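You operate a simulated robot arm through the tools that you are given. There is no shell and no other tool.

You run a simulated robot arm. Do the job below in one go: nothing can be reset, and whatever is moved stays where it is left.

Task
Load-test the block on the roller track at the job card's amps.
Fine: push it to the red stop, fingers clear of the pads as the handle comes down; lift the handle only after the green lamp.

Only the result counts: the job must be done as asked and must still hold three seconds after the hand-in. Knocking over, shifting, dropping, spilling or breaking anything else fails it.

Robot
A 6-joint arm with a two-finger gripper, fixed in place. Base frame: the origin is at the foot of the arm, x ahead of it, y to its left, z up. Readings come in mm, degrees, newtons and seconds.
Its first joint turns from -166.0 to 166.0 degrees. Payload 2.45 kg.
Tool frame: the origin (TCP) lies between the finger pads and is the grasp point; the fingertips stand 20 mm ahead of it; z points along the fingers, y is the line along which they close. Largest opening 140 mm; the body of the gripper starts 168 mm behind the TCP.
Orientation is told as [roll, pitch, yaw] about the base's x, y, z axes, in that order, counted from this pose: with the fingers straight down and closing along the base's y, the tool's x points along the base's -x, its y along +y and its z along -z.

Tools
- The arm moves only by the tool drive_tool. Its argument "deltas" is a list that holds one entry, the list of rows, each a list of 6 numbers: the shift along the base's x, y, z in mm, then the turn, a rotation vector about the base's x, y, z in degrees. In form: [[[dx, dy, dz, wx, wy, wz], ...]]. A call has 1 to 20 rows; each row shifts and turns the commanded pose from where the row before left it. "hand" is the gripper command, from -1 (shut) to 1 (fully open), values between in proportion, set as the call begins (left out, the last holds). Rows are played at 5 a second. More than 50 mm and 8.6 degrees between two rows, or a gripper value outside its range, and nothing of the call is played. A pose out of reach is approached as far as the arm can. The call stops where the force on the tool passes 90 N (or 10 N more than at its start, if that is more) or the arm is blocked; 0.2 s more then pass. The fingers move at their own pace (about 45 mm/s each) and stop on an object; they squeeze with about 40 N. The grip force told is the motor's: it shows also when the fingers shut on nothing. Time passes only in rows, and 0.2 s behind the last, so rows that do not move let the fingers close. It gives the time, the measured TCP pose, the force on the tool (base axes), the opening and the grip force at its end, in the units of the frame above (readings bear some noise), with the torque about the TCP (base axes, N m) and any sound that the robot's microphone picked up.
- Cameras (640 x 400 px; columns grow to the right, rows downward): "scene" is fixed at [52.1, 499.5, 1537.3]; the picture's right is [0.06, -1.00, 0.00], its down [-0.58, -0.03, -0.81] and it looks along [0.81, 0.05, -0.58] (base axes); focal length 214 px, centre (320, 200). "wrist" rides on the gripper at [78, 11, -209] in the tool frame; the picture's right is [-0.14, 0.99, 0.00], its down [-0.92, -0.13, -0.37] and it looks along [-0.36, -0.05, 0.93] (tool axes); focal length 280 px, centre (320, 200). There is no depth. A picture from a camera that has moved, and an enlarged one, comes with that camera's place and axes in the base frame and with its lens.
- grab_frame(camera): a new picture of that camera. No time passes.
- close_up(camera, box): a new picture of the part [left, top, right, bottom] of that camera's present view, enlarged. No time passes.
- hand_in(): hands the job in; it is judged then, once.

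Places have to be worked out from the pictures, the camera data and where the tool is seen. Open the gripper and draw the arm clear of the work before you hand the job in, unless the task says otherwise.

The tools are called after "Call:" as name(argument=value, ...) on one line, values as JSON. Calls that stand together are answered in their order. drive_tool: Moves the arm, as the interface text tells. Its arguments: {"type":"object","properties":{"deltas":{"type":"array","items":{"type":"array","items":{"type":"array","items":{"type":"number"}}}},"hand":{"type":"number"}},"required":["deltas"]} The other tools are called the same way: grab_frame (camera) takes a picture; close_up (camera, box) takes an enlarged picture of a part of a camera's view; hand_in () hands the job in.

At the start:

```text
clock: 0.0
eef_pos: [320.9, 446.1, 1283.9]
tool_rot: [-0.1, 0.1, -0.1]
contact_force: [-0.7, -0.4, 0.0]
ft_torque: [0.01, -0.01, 0.02]
width: 139.8
grasp_force: 0.0
```

scene: 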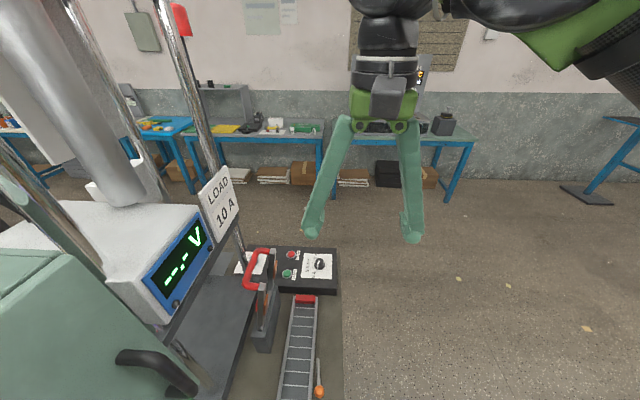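
wrist: 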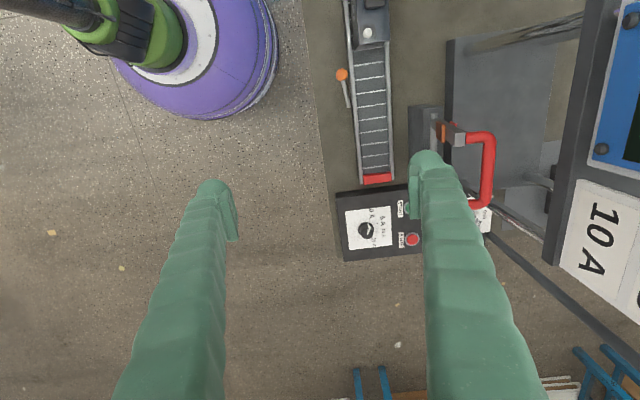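

The scene shows a roller track with a red stop, a control box with a dial and buttons, a red handle and a meter with a "LOAD 10 A" card. I'll take enlarged views before moving anything.

Call:
close_up(camera="scene", box=[220, 230, 380, 400])

Call:
close_up(camera="wrist", box=[310, 0, 520, 280])

Call:
close_up(camera="scene", box=[100, 150, 260, 340])

Call:
close_up(camera="wrist", box=[320, 170, 440, 270])

```text
2.35 times, centred on (300, 315) of scene
camera zoom: at [52.1, 499.5, 1537.3], right [0.06, -1.0, 0.0], down [-0.58, -0.03, -0.81], along [0.81, 0.05, -0.58], focal length 505 px, centre (367, -71)
```

zoom: 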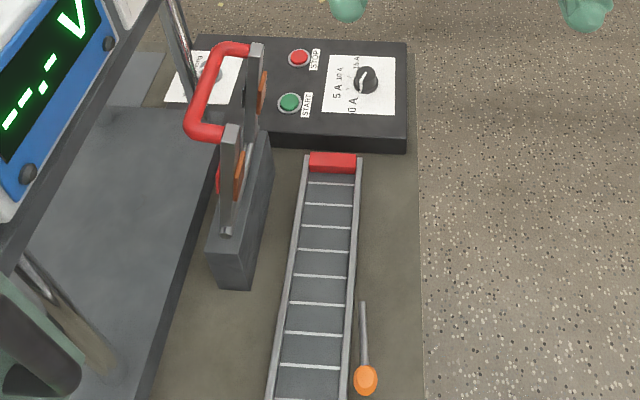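

```text
1.43 times, centred on (415, 140) of wrist
camera zoom: at [243.0, 457.5, 1492.6], right [0.14, 0.99, 0.0], down [0.92, -0.13, 0.37], along [0.36, -0.05, -0.93], focal length 401 px, centre (184, 286)
```

zoom: 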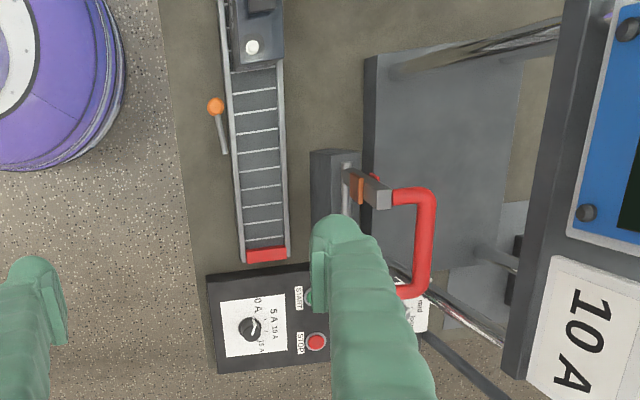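

```text
2.11 times, centred on (180, 245) of scene
camera zoom: at [52.1, 499.5, 1537.3], right [0.06, -1.0, 0.0], down [-0.58, -0.03, -0.81], along [0.81, 0.05, -0.58], focal length 452 px, centre (615, 105)
```

zoom: 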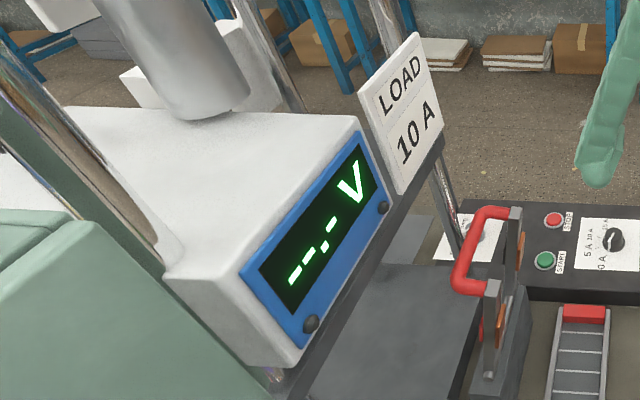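

```text
4.00 times, centred on (380, 220) of wrist
camera zoom: at [243.0, 457.5, 1492.6], right [0.14, 0.99, 0.0], down [0.92, -0.13, 0.37], along [0.36, -0.05, -0.93], focal length 1122 px, centre (80, 120)
```

zoom: 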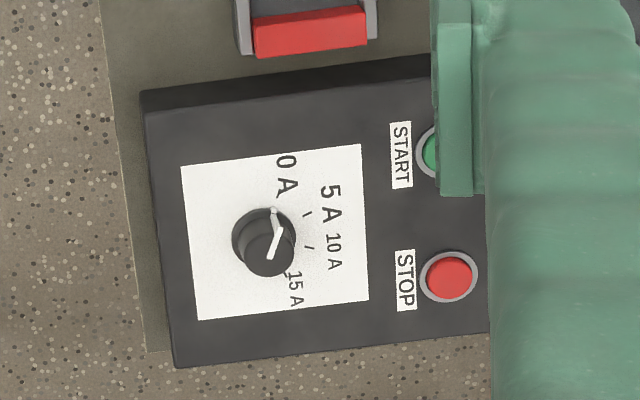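

From the two views I place the red stop near (490, 580, 755), with the control box beyond it. I'll lower the arm moderately, still well above everything, to get a better second view for triangulating.

Call:
drive_tool(deltas=[[[10, 15, -30, 0, 0, 0], [10, 15, -30, 0, 0, 0], [10, 15, -30, 0, 0, 0], [10, 15, -30, 0, 0, 0], [10, 15, -30, 0, 0, 0]]], hand=1)

Call:
grab_frame(camera="wrist")

Call:
grab_frame(camera="scene")

```text
clock: 1.2
eef_pos: [372.2, 520.0, 1131.9]
tool_rot: [0.0, 0.0, 0.0]
contact_force: [-0.3, -1.2, -0.5]
ft_torque: [0.05, 0.01, 0.02]
width: 140.3
grasp_force: 0.0
```

```text
taken
camera wrist: at [292.9, 532.7, 1340.4], right [0.14, 0.99, 0.0], down [0.92, -0.13, 0.37], along [0.37, -0.05, -0.93], focal length 280 px, centre (320, 200)
```

wrist: 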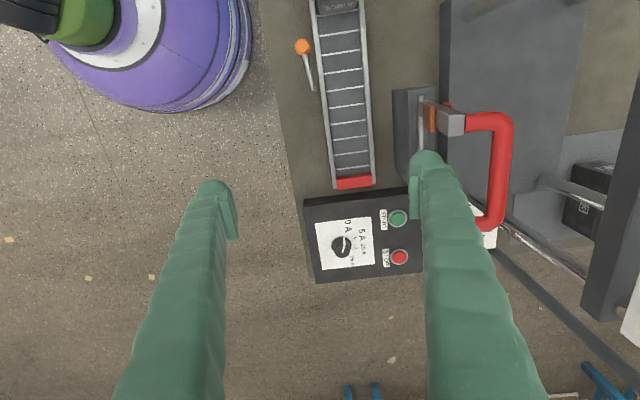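

```text
taken
```

scene: 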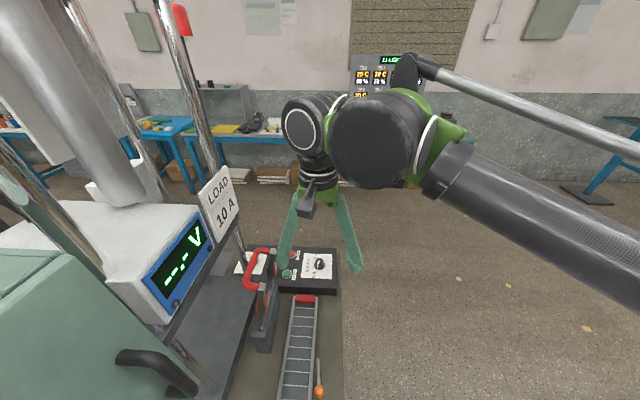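

The stop now works out near (503, 585, 725). I'll take enlarged views of the dial, lever and instruction card from here.

Call:
close_up(camera="wrist", box=[290, 170, 430, 290])

Call:
close_up(camera="wrist", box=[380, 70, 540, 260])

Call:
close_up(camera="wrist", box=[260, 0, 400, 200])

Call:
close_up(camera="scene", box=[225, 240, 345, 310])

```text
3.33 times, centred on (360, 230) of wrist
camera zoom: at [292.9, 532.7, 1340.4], right [0.14, 0.99, 0.0], down [0.92, -0.13, 0.37], along [0.37, -0.05, -0.93], focal length 935 px, centre (187, 100)
```

zoom: 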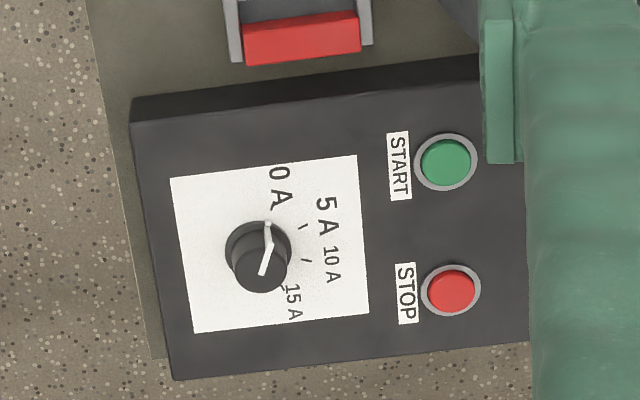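

```text
2.11 times, centred on (460, 165) of wrist
camera zoom: at [292.9, 532.7, 1340.4], right [0.14, 0.99, 0.0], down [0.92, -0.13, 0.37], along [0.37, -0.05, -0.93], focal length 590 px, centre (25, 274)
```

zoom: 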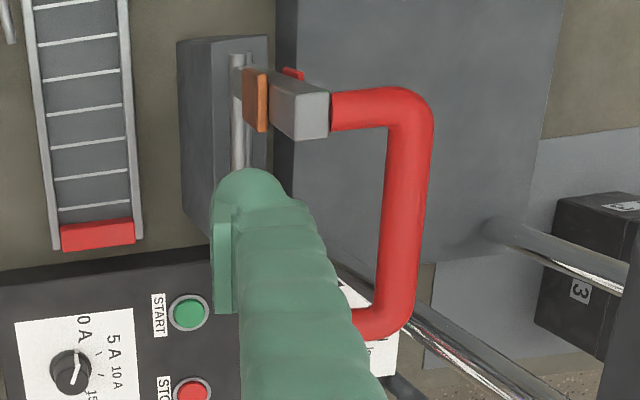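

```text
2.00 times, centred on (330, 100) of wrist
camera zoom: at [292.9, 532.7, 1340.4], right [0.14, 0.99, 0.0], down [0.92, -0.13, 0.37], along [0.37, -0.05, -0.93], focal length 561 px, centre (300, 400)
```

zoom: 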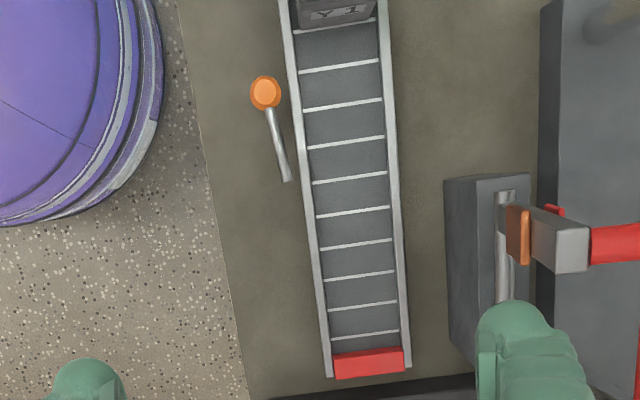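

```text
5.33 times, centred on (285, 275) of scene
camera zoom: at [52.1, 499.5, 1537.3], right [0.06, -1.0, 0.0], down [-0.58, -0.03, -0.81], along [0.81, 0.05, -0.58], focal length 1144 px, centre (507, -200)
```

zoom: 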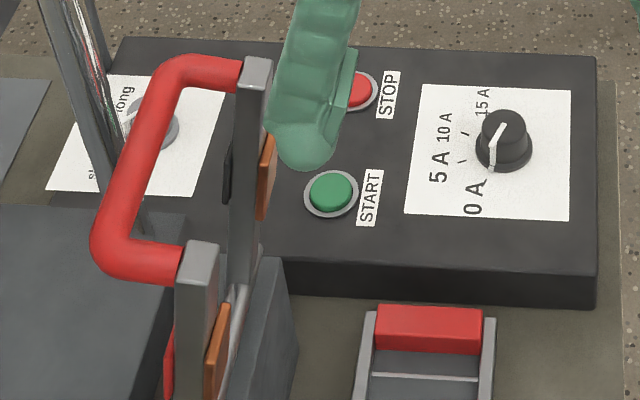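

The dial points at 0 A, with 5, 10 and 15 A following clockwise, so 10 A is about 80° clockwise. There is also a second knob marked short/long. Next I'll move back over the track to look at the block.

Call:
drive_tool(deltas=[[[-35, 5, -20, 0, 0, 0], [-35, 5, -20, 0, 0, 0], [-35, 5, -20, 0, 0, 0], [-35, 5, -20, 0, 0, 0], [-30, 0, 0, 0, 0, 0]]])

Call:
grab_frame(camera="wrist")

Call:
grab_frame(camera="scene")

```text
clock: 2.4
eef_pos: [202.0, 540.8, 1054.1]
tool_rot: [0.0, 0.0, -0.2]
contact_force: [-0.5, 0.2, 0.0]
ft_torque: [-0.01, 0.02, -0.02]
width: 140.1
grasp_force: 0.1
```

```text
taken
camera wrist: at [124.4, 552.4, 1262.1], right [0.14, 0.99, 0.0], down [0.92, -0.13, 0.37], along [0.36, -0.05, -0.93], focal length 280 px, centre (320, 200)
```

wrist: 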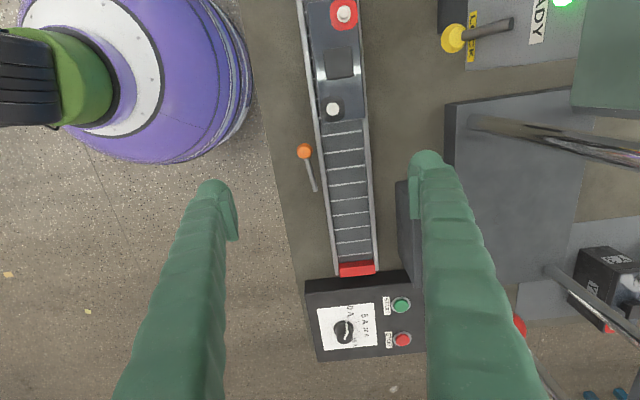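

```text
taken
```

scene: 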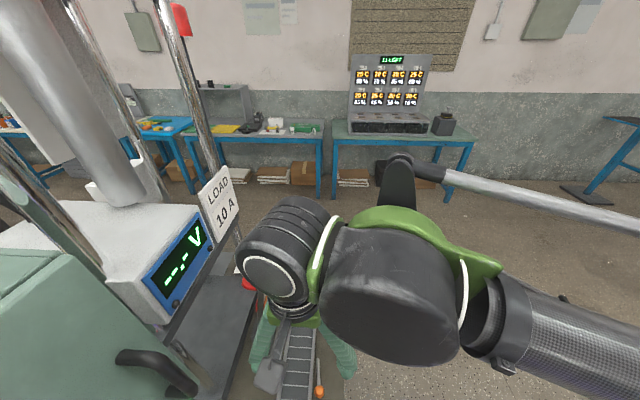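

The block with two terminals is visible on the track, and on the right there is a panel with a lit green lamp and a yellow knob or lever. I'll enlarge both.

Call:
close_up(camera="wrist", box=[420, 0, 640, 110])

Call:
close_up(camera="wrist", box=[260, 0, 420, 150])

Call:
close_up(camera="wrist", box=[270, 120, 430, 370])

```text
2.91 times, centred on (530, 55) of wrist
camera zoom: at [124.4, 552.4, 1262.1], right [0.14, 0.99, 0.0], down [0.92, -0.13, 0.37], along [0.36, -0.05, -0.93], focal length 816 px, centre (-291, 622)
```

zoom: 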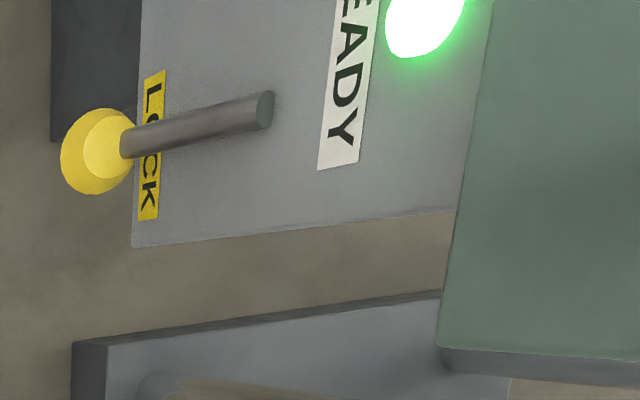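

```text
2.67 times, centred on (340, 75) of wrist
camera zoom: at [124.4, 552.4, 1262.1], right [0.14, 0.99, 0.0], down [0.92, -0.13, 0.37], along [0.36, -0.05, -0.93], focal length 748 px, centre (267, 533)
```

zoom: 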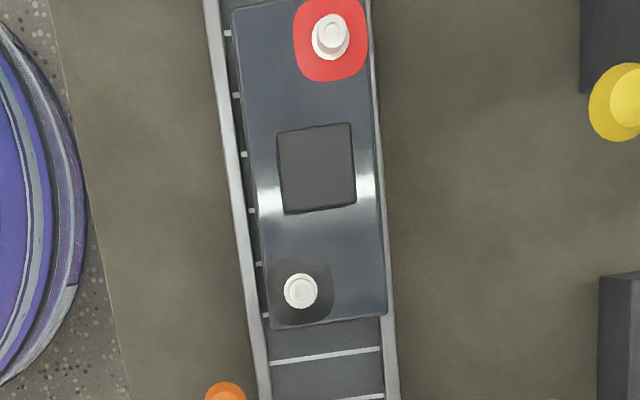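

```text
1.60 times, centred on (350, 245) of wrist
camera zoom: at [124.4, 552.4, 1262.1], right [0.14, 0.99, 0.0], down [0.92, -0.13, 0.37], along [0.36, -0.05, -0.93], focal length 449 px, centre (272, 128)
```

zoom: 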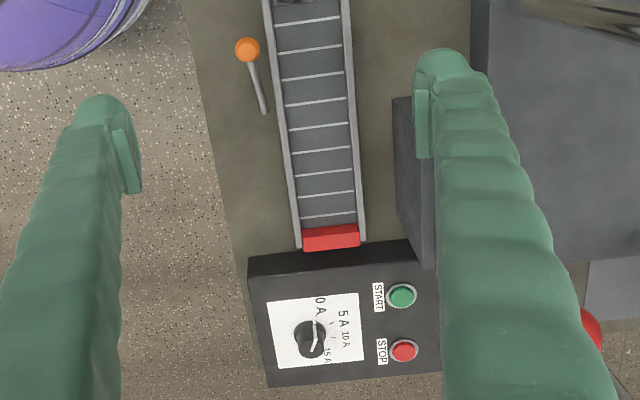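

A LOCK knob and a READY lamp sit near (75, 780), and the lamp is lit now. I'll yaw the camera toward +y from here to look at that panel and the left side of the bench.

Call:
drive_tool(deltas=[[[-6, 1, 0, 0, 0, 8.2], [-6, 1, 0, 0, 0, 8.2], [-6, 1, 0, 0, 0, 8.2], [-6, 1, 0, 0, 0, 8.2], [-6, 1, 0, 0, 0, 8.2], [-6, 1, 0, 0, 0, 8.2], [-6, 1, 0, 0, 0, 8.2], [-6, 1, 0, 0, 0, 8.2], [-6, 1, 0, 0, 0, 8.2], [-6, 1, 0, 0, 0, 8.2], [-6, 1, 0, 0, 0, 8]]])

Call:
grab_frame(camera="wrist")

Call:
grab_frame(camera="scene")

```text
clock: 4.8
eef_pos: [135.4, 551.7, 1055.0]
tool_rot: [0.0, 0.0, 90.1]
contact_force: [-0.1, -0.2, 0.4]
ft_torque: [-0.01, -0.01, 0.01]
width: 139.9
grasp_force: 0.0
```

```text
taken
camera wrist: at [124.2, 474.5, 1263.1], right [-0.99, 0.14, 0.0], down [0.13, 0.92, 0.37], along [0.05, 0.37, -0.93], focal length 280 px, centre (320, 200)
```

wrist: 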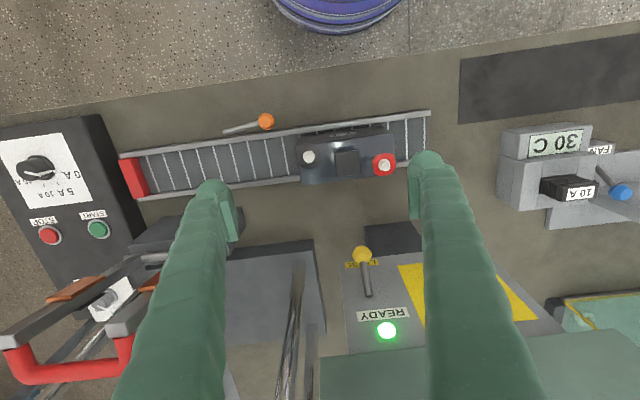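

```text
taken
```

scene: 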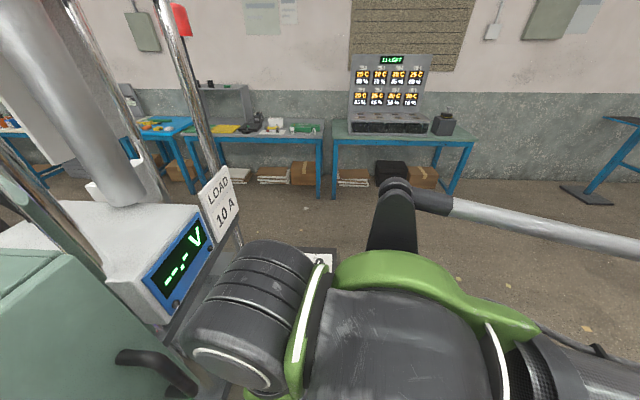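

This view shows the whole bench: our station is the track, lever and START/STOP panel, and the READY/LOCK station is separate. I'll enlarge the panel, lever and block from this angle.

Call:
close_up(camera="wrist", box=[0, 210, 200, 400])

Call:
close_up(camera="wrist", box=[210, 90, 450, 220])

Call:
close_up(camera="wrist", box=[430, 90, 640, 260])

Call:
close_up(camera="wrist", box=[330, 220, 560, 400])

```text
2.11 times, centred on (100, 305) of wrist
camera zoom: at [124.2, 474.5, 1263.1], right [-0.99, 0.14, 0.0], down [0.13, 0.92, 0.37], along [0.05, 0.37, -0.93], focal length 590 px, centre (783, -21)
```

zoom: 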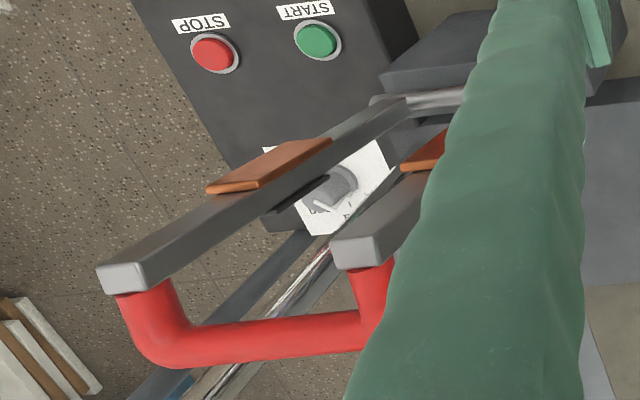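

```text
2.67 times, centred on (330, 155) of wrist
camera zoom: at [124.2, 474.5, 1263.1], right [-0.99, 0.14, 0.0], down [0.13, 0.92, 0.37], along [0.05, 0.37, -0.93], focal length 748 px, centre (293, 320)
```

zoom: 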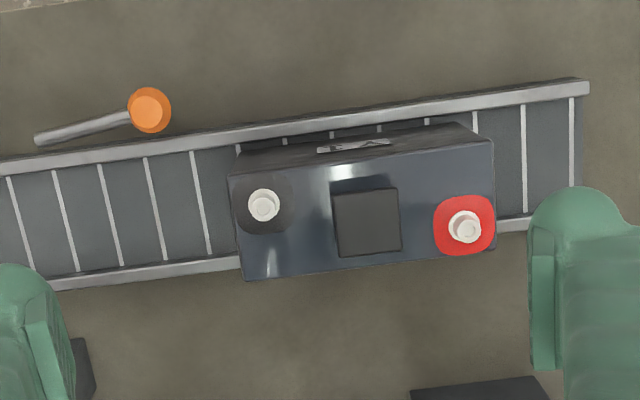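

```text
2.35 times, centred on (535, 175) of wrist
camera zoom: at [124.2, 474.5, 1263.1], right [-0.99, 0.14, 0.0], down [0.13, 0.92, 0.37], along [0.05, 0.37, -0.93], focal length 660 px, centre (-186, 259)
```

zoom: 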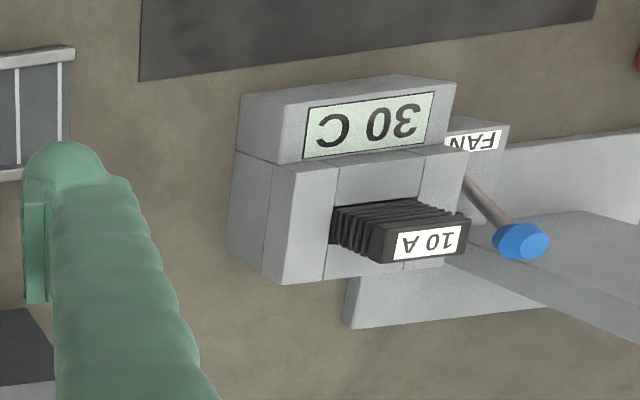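

```text
2.22 times, centred on (445, 310) of wrist
camera zoom: at [124.2, 474.5, 1263.1], right [-0.99, 0.14, 0.0], down [0.13, 0.92, 0.37], along [0.05, 0.37, -0.93], focal length 623 px, centre (42, -44)
```

zoom: 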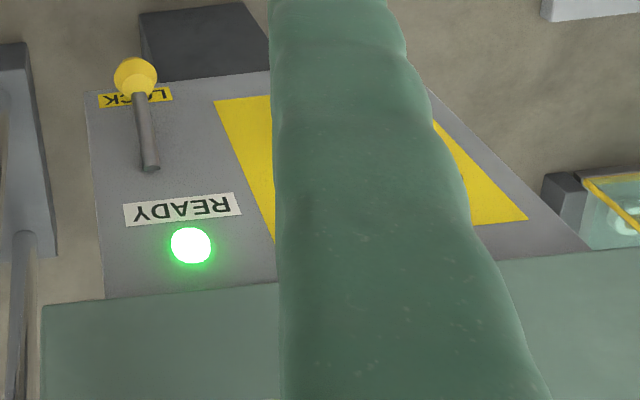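

Triangulated: battery block x 24–171, y 551–613, top z ≈ 845; lever arms stand upright with tops near (350–470, 660, 1055); card and shelf are near y ≥ 755, z ≈ 1150. I need a better look at the handle bar and shelf edge, so I'll rise and shift to x ≈ 400, still facing +y.

Call:
drive_tool(deltas=[[[20, -10, 30, 0, 0, 0], [30, -10, 30, 0, 0, 0], [40, -10, 30, 0, 0, 0], [45, -10, 0, 0, 0, 0], [45, -10, 0, 0, 0, 0], [45, -10, 0, 0, 0, 0], [40, -10, 0, 0, 0, 0]]])

Call:
grab_frame(camera="wrist")

Call:
close_up(camera="wrist", box=[220, 100, 420, 400])

```text
refused: row 3 steps farther than a row can; nothing moved
```

```text
taken
camera wrist: at [124.2, 474.5, 1263.1], right [-0.99, 0.14, 0.0], down [0.13, 0.92, 0.37], along [0.05, 0.37, -0.93], focal length 280 px, centre (320, 200)
```

wrist: 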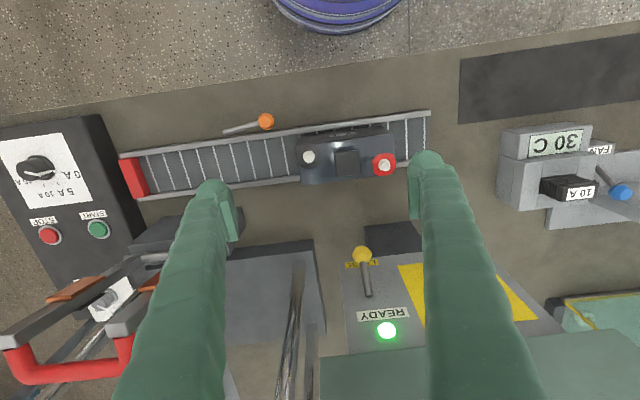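

```text
1.33 times, centred on (320, 250) of wrist
camera zoom: at [124.2, 474.5, 1263.1], right [-0.99, 0.14, 0.0], down [0.13, 0.92, 0.37], along [0.05, 0.37, -0.93], focal length 374 px, centre (320, 133)
```

zoom: 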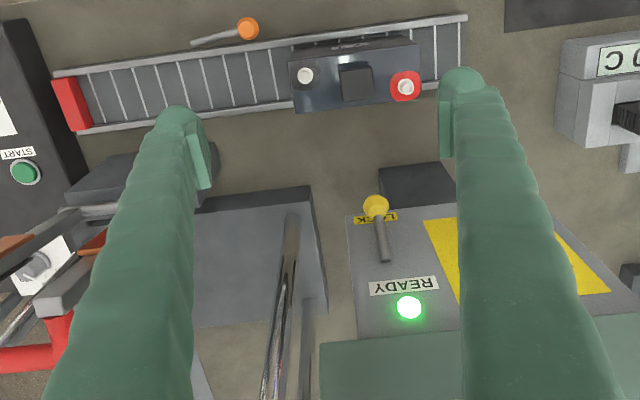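

One row was slightly too long, so nothing moved. I'll repeat with shorter steps.

Call:
drive_tool(deltas=[[[20, -10, 30, 0, 0, 0], [30, -10, 30, 0, 0, 0], [30, -10, 30, 0, 0, 0], [40, -10, 0, 0, 0, 0], [40, -10, 0, 0, 0, 0], [40, -10, 0, 0, 0, 0], [40, -5, 0, 0, 0, 0], [25, 0, 0, 0, 0, 0]]])

Call:
grab_frame(camera="wrist")

Call:
close_up(camera="wrist", box=[200, 100, 440, 400])

```text
clock: 6.6
eef_pos: [400.0, 485.5, 1145.4]
tool_rot: [0.0, -0.1, 90.0]
contact_force: [-0.7, -0.4, 0.2]
ft_torque: [0.03, -0.05, 0.02]
width: 140.2
grasp_force: 0.0
```

```text
taken
camera wrist: at [388.5, 408.9, 1353.2], right [-0.99, 0.14, 0.0], down [0.13, 0.92, 0.37], along [0.05, 0.37, -0.93], focal length 280 px, centre (320, 200)
```

wrist: 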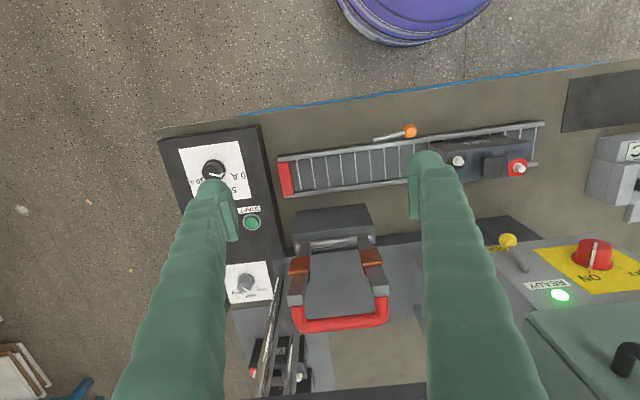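

```text
1.33 times, centred on (320, 250) of wrist
camera zoom: at [388.5, 408.9, 1353.2], right [-0.99, 0.14, 0.0], down [0.13, 0.92, 0.37], along [0.05, 0.37, -0.93], focal length 374 px, centre (320, 133)
```

zoom: 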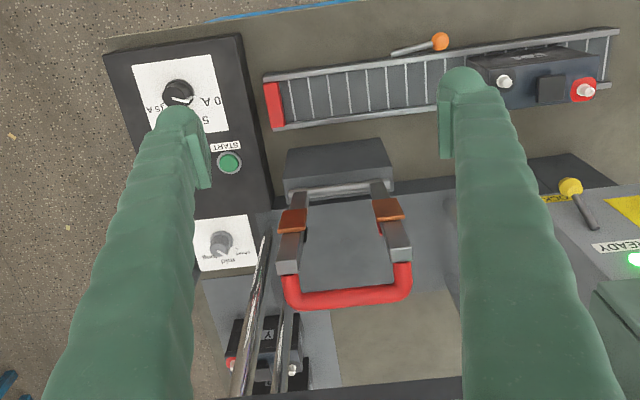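

From here I see both lever arms with copper pads, the U-shaped bar, and a second "hold" knob. I'll enlarge the lever, the hold knob and the shelf edge for measurements.

Call:
close_up(camera="wrist", box=[230, 180, 420, 400])

Call:
close_up(camera="wrist", box=[220, 250, 290, 310])

Call:
close_up(camera="wrist", box=[150, 120, 290, 250])

Call:
close_up(camera="wrist", box=[440, 220, 640, 400])

Call:
close_up(camera="scene", box=[130, 150, 320, 400])

```text
1.82 times, centred on (325, 290) of wrist
camera zoom: at [388.5, 408.9, 1353.2], right [-0.99, 0.14, 0.0], down [0.13, 0.92, 0.37], along [0.05, 0.37, -0.93], focal length 510 px, centre (311, 36)
```

zoom: 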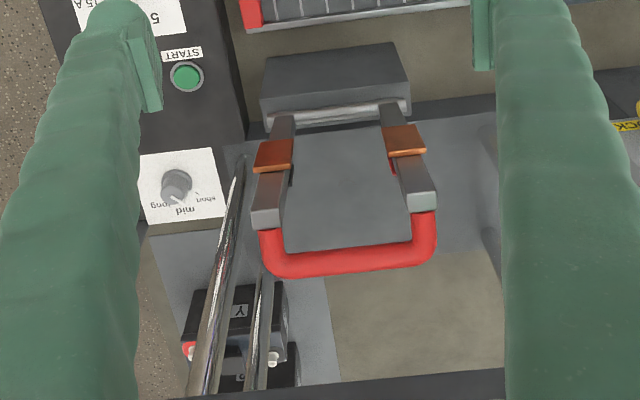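

```text
6.67 times, centred on (255, 280) of wrist
camera zoom: at [388.5, 408.9, 1353.2], right [-0.99, 0.14, 0.0], down [0.13, 0.92, 0.37], along [0.05, 0.37, -0.93], focal length 1869 px, centre (753, -333)
```

zoom: 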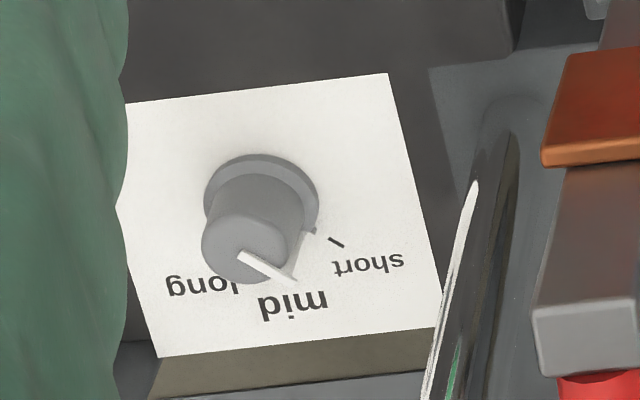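

```text
3.08 times, centred on (220, 185) of wrist
camera zoom: at [388.5, 408.9, 1353.2], right [-0.99, 0.14, 0.0], down [0.13, 0.92, 0.37], along [0.05, 0.37, -0.93], focal length 863 px, centre (628, 246)
```

zoom: 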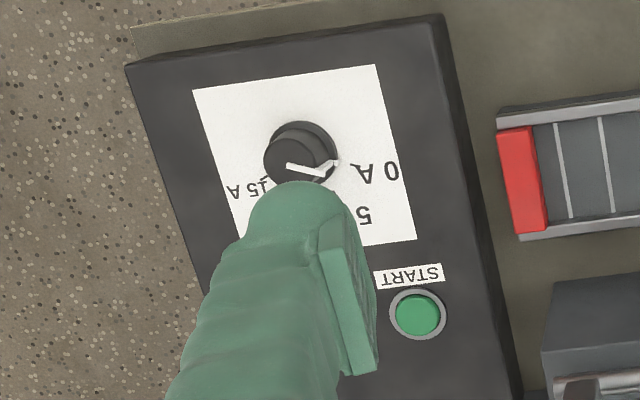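

```text
2.22 times, centred on (540, 310) of wrist
camera zoom: at [388.5, 408.9, 1353.2], right [-0.99, 0.14, 0.0], down [0.13, 0.92, 0.37], along [0.05, 0.37, -0.93], focal length 623 px, centre (-169, -44)
```

zoom: 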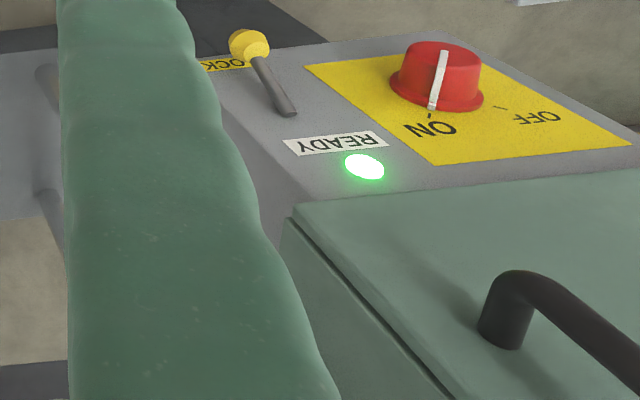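

```text
1.60 times, centred on (225, 275) of scene
camera zoom: at [52.1, 499.5, 1537.3], right [0.06, -1.0, 0.0], down [-0.58, -0.03, -0.81], along [0.81, 0.05, -0.58], focal length 343 px, centre (472, 80)
```

zoom: 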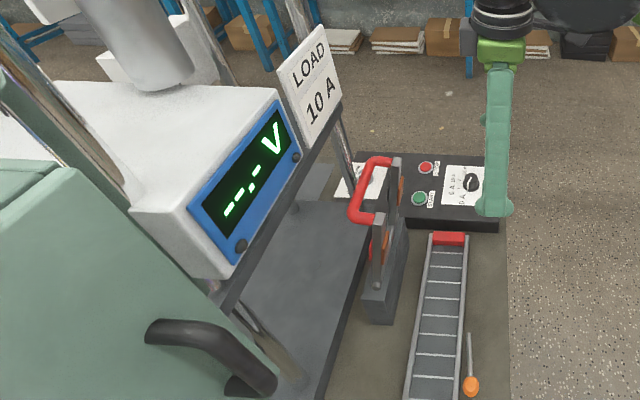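

Estimates so far: START ≈ (574, 661, 799); amp knob centre ≈ (624, 534), base z ≈ 796, top ≈ 818; lever pivot ≈ (y 704, z 847); bar ≈ (401, 711, 1058). I'll move above the knob, narrow the opening and check alignment.

Call:
drive_tool(deltas=[[[40, 10, -10, 0, 0, 0], [40, 10, -20, 0, 0, 0], [40, 10, -20, 0, 0, 0], [40, 10, -20, 0, 0, 0], [40, 9, -20, 0, 0, 0], [24.5, 0, -40, 0, 0, 0], [0, 0, -40, 0, 0, 0]]], hand=0.14)

Call:
grab_frame(camera="wrist")

Call:
grab_frame(camera="scene")

```text
clock: 8.2
eef_pos: [625.0, 533.1, 974.5]
tool_rot: [0.0, 0.0, 90.0]
contact_force: [0.6, -1.3, 0.3]
ft_torque: [0.04, -0.04, 0.03]
width: 80.1
grasp_force: 0.1
```

```text
taken
camera wrist: at [613.8, 456.0, 1182.8], right [-0.99, 0.14, 0.0], down [0.13, 0.92, 0.37], along [0.05, 0.36, -0.93], focal length 280 px, centre (320, 200)
```

wrist: 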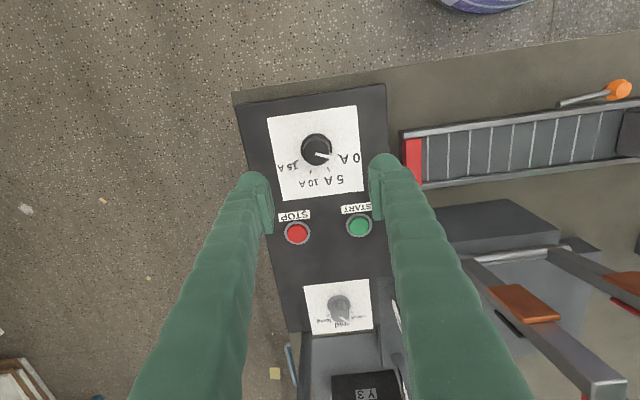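

```text
taken
```

scene: 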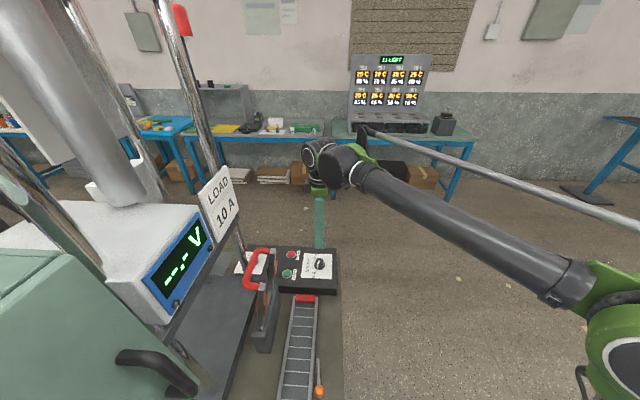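

The knob appears almost exactly where the TCP's downward line should hit. I'll check with an enlarged view.

Call:
close_up(camera="wrist", box=[260, 100, 380, 210])

```text
3.64 times, centred on (320, 155) of wrist
camera zoom: at [613.8, 456.0, 1182.8], right [-0.99, 0.14, 0.0], down [0.13, 0.92, 0.37], along [0.05, 0.36, -0.93], focal length 1020 px, centre (320, 364)
```

zoom: 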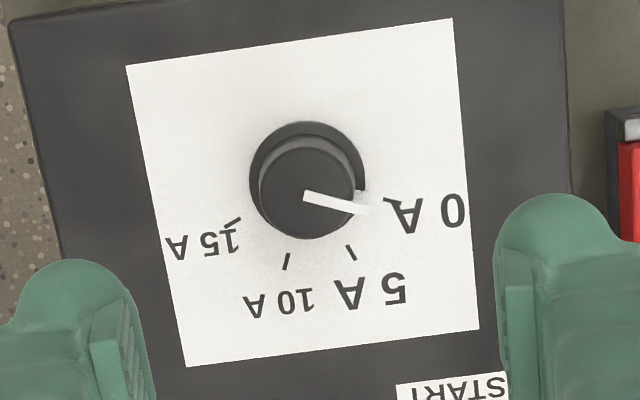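

The knob centre is (629.5, 532.2), about 35 mm across, and its pointer sits exactly on 0 A; the ticks are 45° apart, so it must turn 90° clockwise. Its pointer sticks out toward −x, so I'll yaw to 150° so the fingers grip off the pointer, centred above the knob.

Call:
drive_tool(deltas=[[[1, 0, -10, 0, 0, 7.5], [1, -0.5, -10, 0, 0, 7.5], [1, -0.5, -10, 0, 0, 7.5], [1, 0, -10, 0, 0, 7.5], [0.5, 0, -10, 0, 0, 7.5], [0, 0, -10, 0, 0, 7.5], [0, 0, -10, 0, 0, 7.5], [0, 0, -10, 0, 0, 7.5], [0, 0, 0, 0, 0, 0]]])

Call:
close_up(camera="wrist", box=[220, 60, 420, 240])

```text
clock: 10.2
eef_pos: [628.4, 535.0, 893.3]
tool_rot: [-0.1, 0.0, 150.0]
contact_force: [0.3, -0.2, -0.5]
ft_torque: [0.02, -0.03, 0.0]
width: 80.0
grasp_force: 0.1
```

```text
2.22 times, centred on (320, 150) of wrist
camera zoom: at [691.1, 487.1, 1102.3], right [-0.61, -0.79, 0.0], down [-0.73, 0.57, 0.37], along [-0.29, 0.23, -0.93], focal length 623 px, centre (320, 311)
```

zoom: 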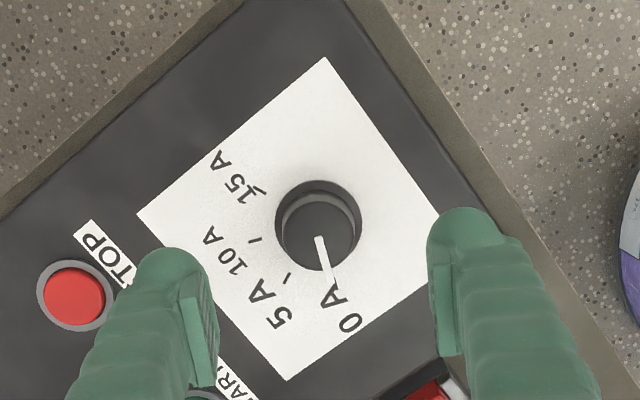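

Yaw is set. Two views differ by a few millimetres on the knob's place, so I'll zoom further before descending.

Call:
close_up(camera="wrist", box=[280, 90, 360, 150])

Call:
close_up(camera="scene", box=[280, 210, 350, 300])

```text
6.67 times, centred on (320, 120) of wrist
camera zoom: at [691.1, 487.1, 1102.3], right [-0.61, -0.79, 0.0], down [-0.73, 0.57, 0.37], along [-0.29, 0.23, -0.93], focal length 1869 px, centre (320, 733)
```

zoom: 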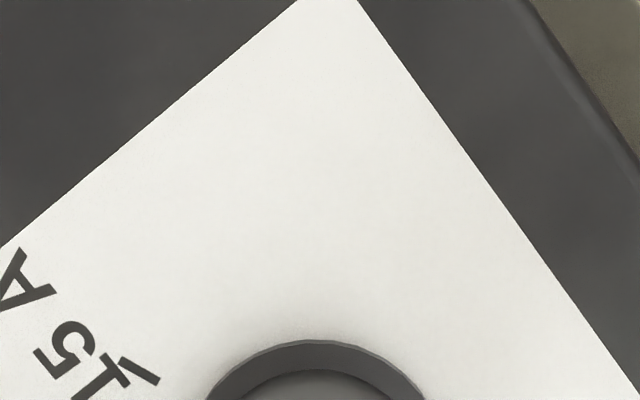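

```text
4.44 times, centred on (315, 255) of scene
camera zoom: at [52.1, 499.5, 1537.3], right [0.06, -1.0, 0.0], down [-0.58, -0.03, -0.81], along [0.81, 0.05, -0.58], focal length 953 px, centre (342, -44)
```

zoom: 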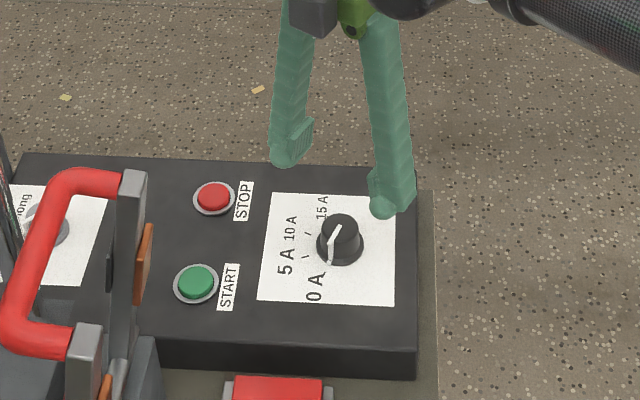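

Combining all views, I now put the knob at about (630.5, 536) with its top near z 803. I'll descend part-way and look again.

Call:
drive_tool(deltas=[[[1.5, 0.5, -10, 0, 0, 0], [0, 0, -15, 0, 0, 0], [0, 0, -15, 0, 0, 0], [0, 0, 0, 0, 0, 0]]])

Call:
grab_frame(camera="wrist")

Call:
close_up(camera="wrist", box=[240, 90, 400, 210])

Call:
close_up(camera="scene", box=[280, 220, 350, 300])

```text
clock: 11.2
eef_pos: [630.6, 536.3, 853.9]
tool_rot: [0.0, 0.0, 149.9]
contact_force: [-0.8, -0.3, 0.5]
ft_torque: [0.01, 0.01, 0.02]
width: 79.8
grasp_force: 0.1
```

```text
taken
camera wrist: at [692.7, 487.9, 1061.9], right [-0.61, -0.79, 0.0], down [-0.73, 0.57, 0.37], along [-0.29, 0.23, -0.93], focal length 280 px, centre (320, 200)
```

wrist: 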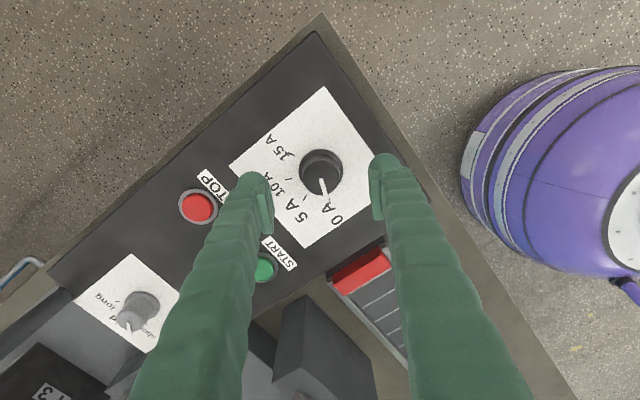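

```text
3.33 times, centred on (320, 150) of wrist
camera zoom: at [692.7, 487.9, 1061.9], right [-0.61, -0.79, 0.0], down [-0.73, 0.57, 0.37], along [-0.29, 0.23, -0.93], focal length 935 px, centre (320, 367)
```

zoom: 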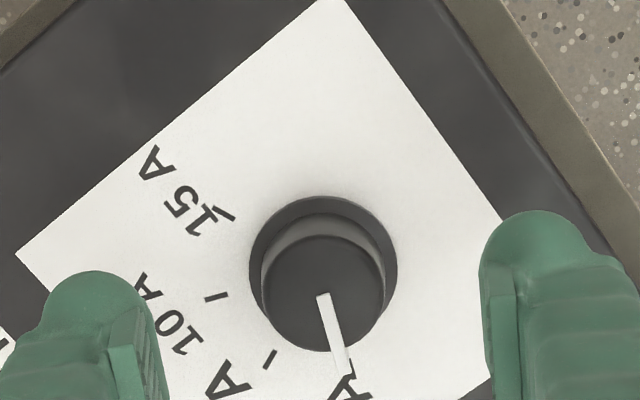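

```text
5.00 times, centred on (315, 260) of scene
camera zoom: at [52.1, 499.5, 1537.3], right [0.06, -1.0, 0.0], down [-0.58, -0.03, -0.81], along [0.81, 0.05, -0.58], focal length 1072 px, centre (345, -100)
```

zoom: 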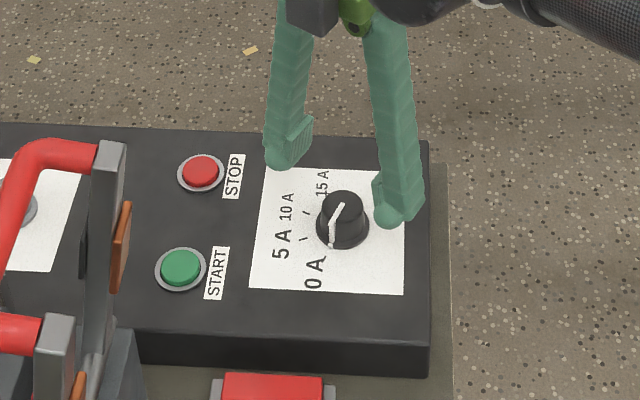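

The fingers are centred on the knob within about 2 mm. I'll descend gently in small steps and check.

Call:
drive_tool(deltas=[[[0, 0, -6, 0, 0, 0], [0, 0, -6, 0, 0, 0], [0, 0, -6, 0, 0, 0], [0, 0, -6, 0, 0, 0], [0, 0, -5, 0, 0, 0], [0, 0, -5, 0, 0, 0], [0, 0, 0, 0, 0, 0]]])

Call:
close_up(camera="wrist", box=[240, 110, 400, 230])

Call:
close_up(camera="scene", box=[290, 230, 350, 290])

```text
clock: 12.8
eef_pos: [631.5, 535.0, 820.3]
tool_rot: [0.0, -0.1, 149.9]
contact_force: [0.4, -0.1, 0.2]
ft_torque: [0.02, -0.01, -0.01]
width: 80.0
grasp_force: 0.1
```

```text
3.33 times, centred on (320, 170) of wrist
camera zoom: at [693.0, 487.5, 1028.4], right [-0.61, -0.79, 0.0], down [-0.73, 0.57, 0.37], along [-0.29, 0.23, -0.93], focal length 935 px, centre (320, 300)
```

zoom: 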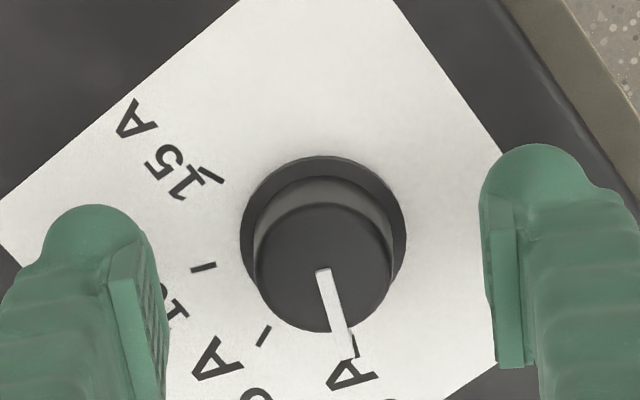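

```text
6.67 times, centred on (320, 260) of scene
camera zoom: at [52.1, 499.5, 1537.3], right [0.06, -1.0, 0.0], down [-0.58, -0.03, -0.81], along [0.81, 0.05, -0.58], focal length 1430 px, centre (320, -200)
```

zoom: 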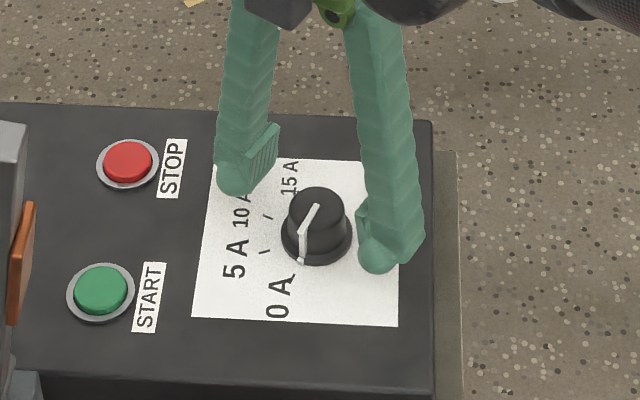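

Scaling between the last two views puts the panel near z 788 and the knob top near 804, so the tips (z 800) barely overlap. I'll go down about 6 mm more and close.

Call:
drive_tool(deltas=[[[0, 0.5, -3, 0, 0, 0], [0, 0, -3, 0, 0, 0], [0, 0, 0, 0, 0, 0]]])

Call:
drive_tool(deltas=[[[0, 0, 0, 0, 0, 0], [0, 0, 0, 0, 0, 0], [0, 0, 0, 0, 0, 0], [0, 0, 0, 0, 0, 0], [0, 0, 0, 0, 0, 0]]], hand=-0.7)

Call:
close_up(camera="wrist", box=[240, 110, 400, 230])

Call:
close_up(camera="scene", box=[290, 230, 350, 290])

```text
clock: 13.6
eef_pos: [631.3, 535.4, 813.1]
tool_rot: [0.0, 0.0, 150.1]
contact_force: [0.0, -0.7, 0.0]
ft_torque: [0.01, 0.0, -0.04]
width: 79.7
grasp_force: 0.1
```

```text
clock: 14.8
eef_pos: [631.0, 534.7, 813.5]
tool_rot: [0.1, 0.1, 149.9]
contact_force: [-13.6, -16.4, -11.1]
ft_torque: [-0.15, 0.12, -0.01]
width: 36.5
grasp_force: 44.9
```

```text
3.33 times, centred on (320, 170) of wrist
camera zoom: at [692.5, 487.2, 1022.0], right [-0.61, -0.79, 0.0], down [-0.73, 0.57, 0.37], along [-0.29, 0.23, -0.93], focal length 935 px, centre (320, 300)
```

zoom: 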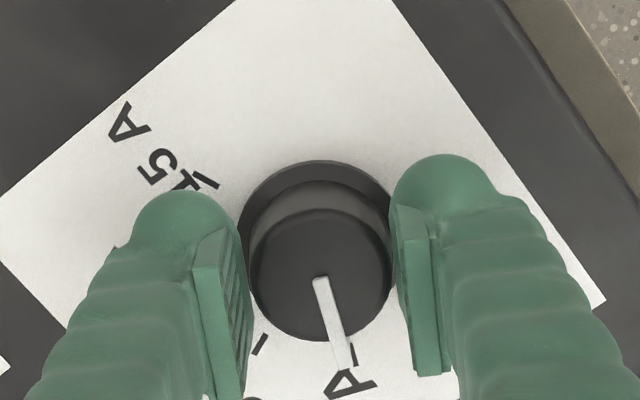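

```text
6.67 times, centred on (320, 260) of scene
camera zoom: at [52.1, 499.5, 1537.3], right [0.06, -1.0, 0.0], down [-0.58, -0.03, -0.81], along [0.81, 0.05, -0.58], focal length 1430 px, centre (320, -200)
```

zoom: 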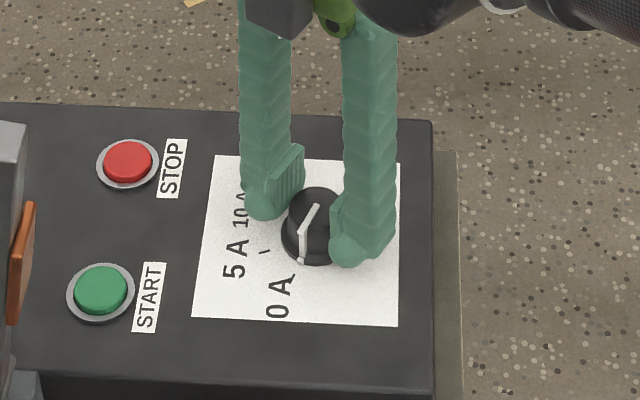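

Gripped: width 36.5 mm matches the knob. A side load of about 20 N shows a ~1 mm offset, so I'll nudge toward it and then turn −90° (clockwise from above).

Call:
drive_tool(deltas=[[[-0.5, -0.8, 0, 0, 0, 0], [0, 0, 0, 0, 0, 0]]])

Call:
drive_tool(deltas=[[[0, 0, 0, 0, 0, -6], [0, 0, 0, 0, 0, -6], [0, 0, 0, 0, 0, -6], [0, 0, 0, 0, 0, -6], [0, 0, 0, 0, 0, 0]]])

Call:
close_up(camera="scene", box=[290, 230, 350, 290])

```text
clock: 15.4
eef_pos: [630.4, 535.4, 814.0]
tool_rot: [0.1, 0.0, 150.1]
contact_force: [-17.5, -16.7, -33.5]
ft_torque: [-0.11, 0.06, -0.12]
width: 36.5
grasp_force: 44.8
```

```text
clock: 16.6
eef_pos: [630.9, 534.1, 814.3]
tool_rot: [0.1, 0.1, 126.0]
contact_force: [-23.1, -18.6, -25.0]
ft_torque: [-0.19, 0.18, 0.01]
width: 36.4
grasp_force: 45.4
```

```text
6.67 times, centred on (320, 260) of scene
camera zoom: at [52.1, 499.5, 1537.3], right [0.06, -1.0, 0.0], down [-0.58, -0.03, -0.81], along [0.81, 0.05, -0.58], focal length 1430 px, centre (320, -200)
```

zoom: 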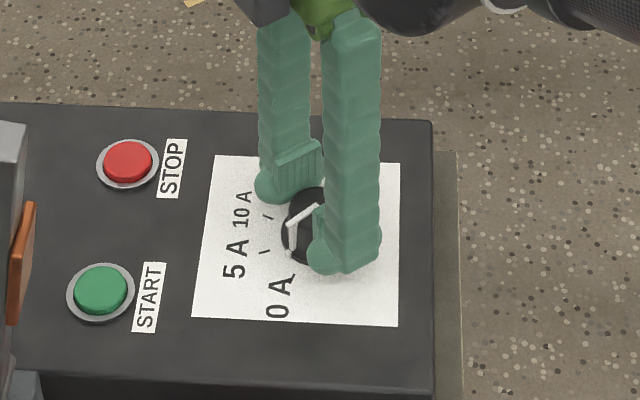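

The pointer follows the grip. I'll continue the remaining −66°.

Call:
drive_tool(deltas=[[[0, 0, 0, 0, 0, -6], [0, 0, 0, 0, 0, -6], [0, 0, 0, 0, 0, -6], [0, 0, 0, 0, 0, -6], [0, 0, 0, 0, 0, -6], [0, 0, 0, 0, 0, 0]]])

Call:
drive_tool(deltas=[[[0, 0, 0, 0, 0, -6], [0, 0, 0, 0, 0, -6], [0, 0, 0, 0, 0, -6], [0, 0, 0, 0, 0, -6], [0, 0, 0, 0, 0, -6], [0, 0, 0, 0, 0, -6], [0, 0, 0, 0, 0, 0]]])

Call:
close_up(camera="scene", box=[290, 230, 350, 290])

Call:
close_up(camera="wrist", box=[240, 110, 400, 230])

```text
clock: 18.0
eef_pos: [630.9, 534.0, 814.5]
tool_rot: [0.1, 0.0, 95.8]
contact_force: [-30.4, -32.0, -28.0]
ft_torque: [-0.34, 0.11, 0.02]
width: 36.2
grasp_force: 44.6
```

```text
clock: 19.6
eef_pos: [630.9, 535.8, 815.1]
tool_rot: [0.1, -0.2, 60.0]
contact_force: [-27.2, -13.7, 3.7]
ft_torque: [-0.16, 0.34, 0.0]
width: 36.2
grasp_force: 45.8
```

```text
6.67 times, centred on (320, 260) of scene
camera zoom: at [52.1, 499.5, 1537.3], right [0.06, -1.0, 0.0], down [-0.58, -0.03, -0.81], along [0.81, 0.05, -0.58], focal length 1430 px, centre (320, -200)
```

zoom: 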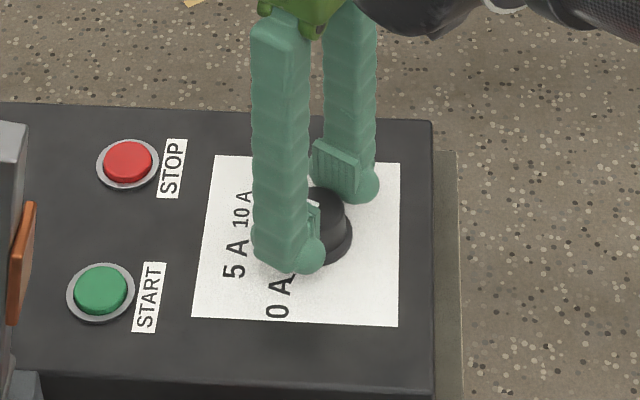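

```text
3.33 times, centred on (320, 170) of wrist
camera zoom: at [581.4, 473.5, 1022.9], right [-0.79, 0.62, 0.0], down [0.57, 0.73, 0.37], along [0.23, 0.29, -0.93], focal length 935 px, centre (320, 300)
```

zoom: 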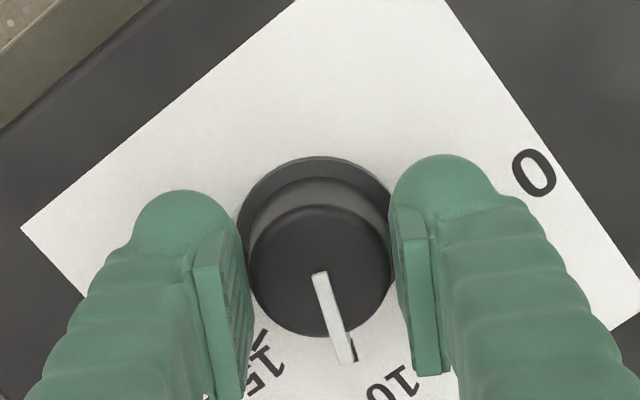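

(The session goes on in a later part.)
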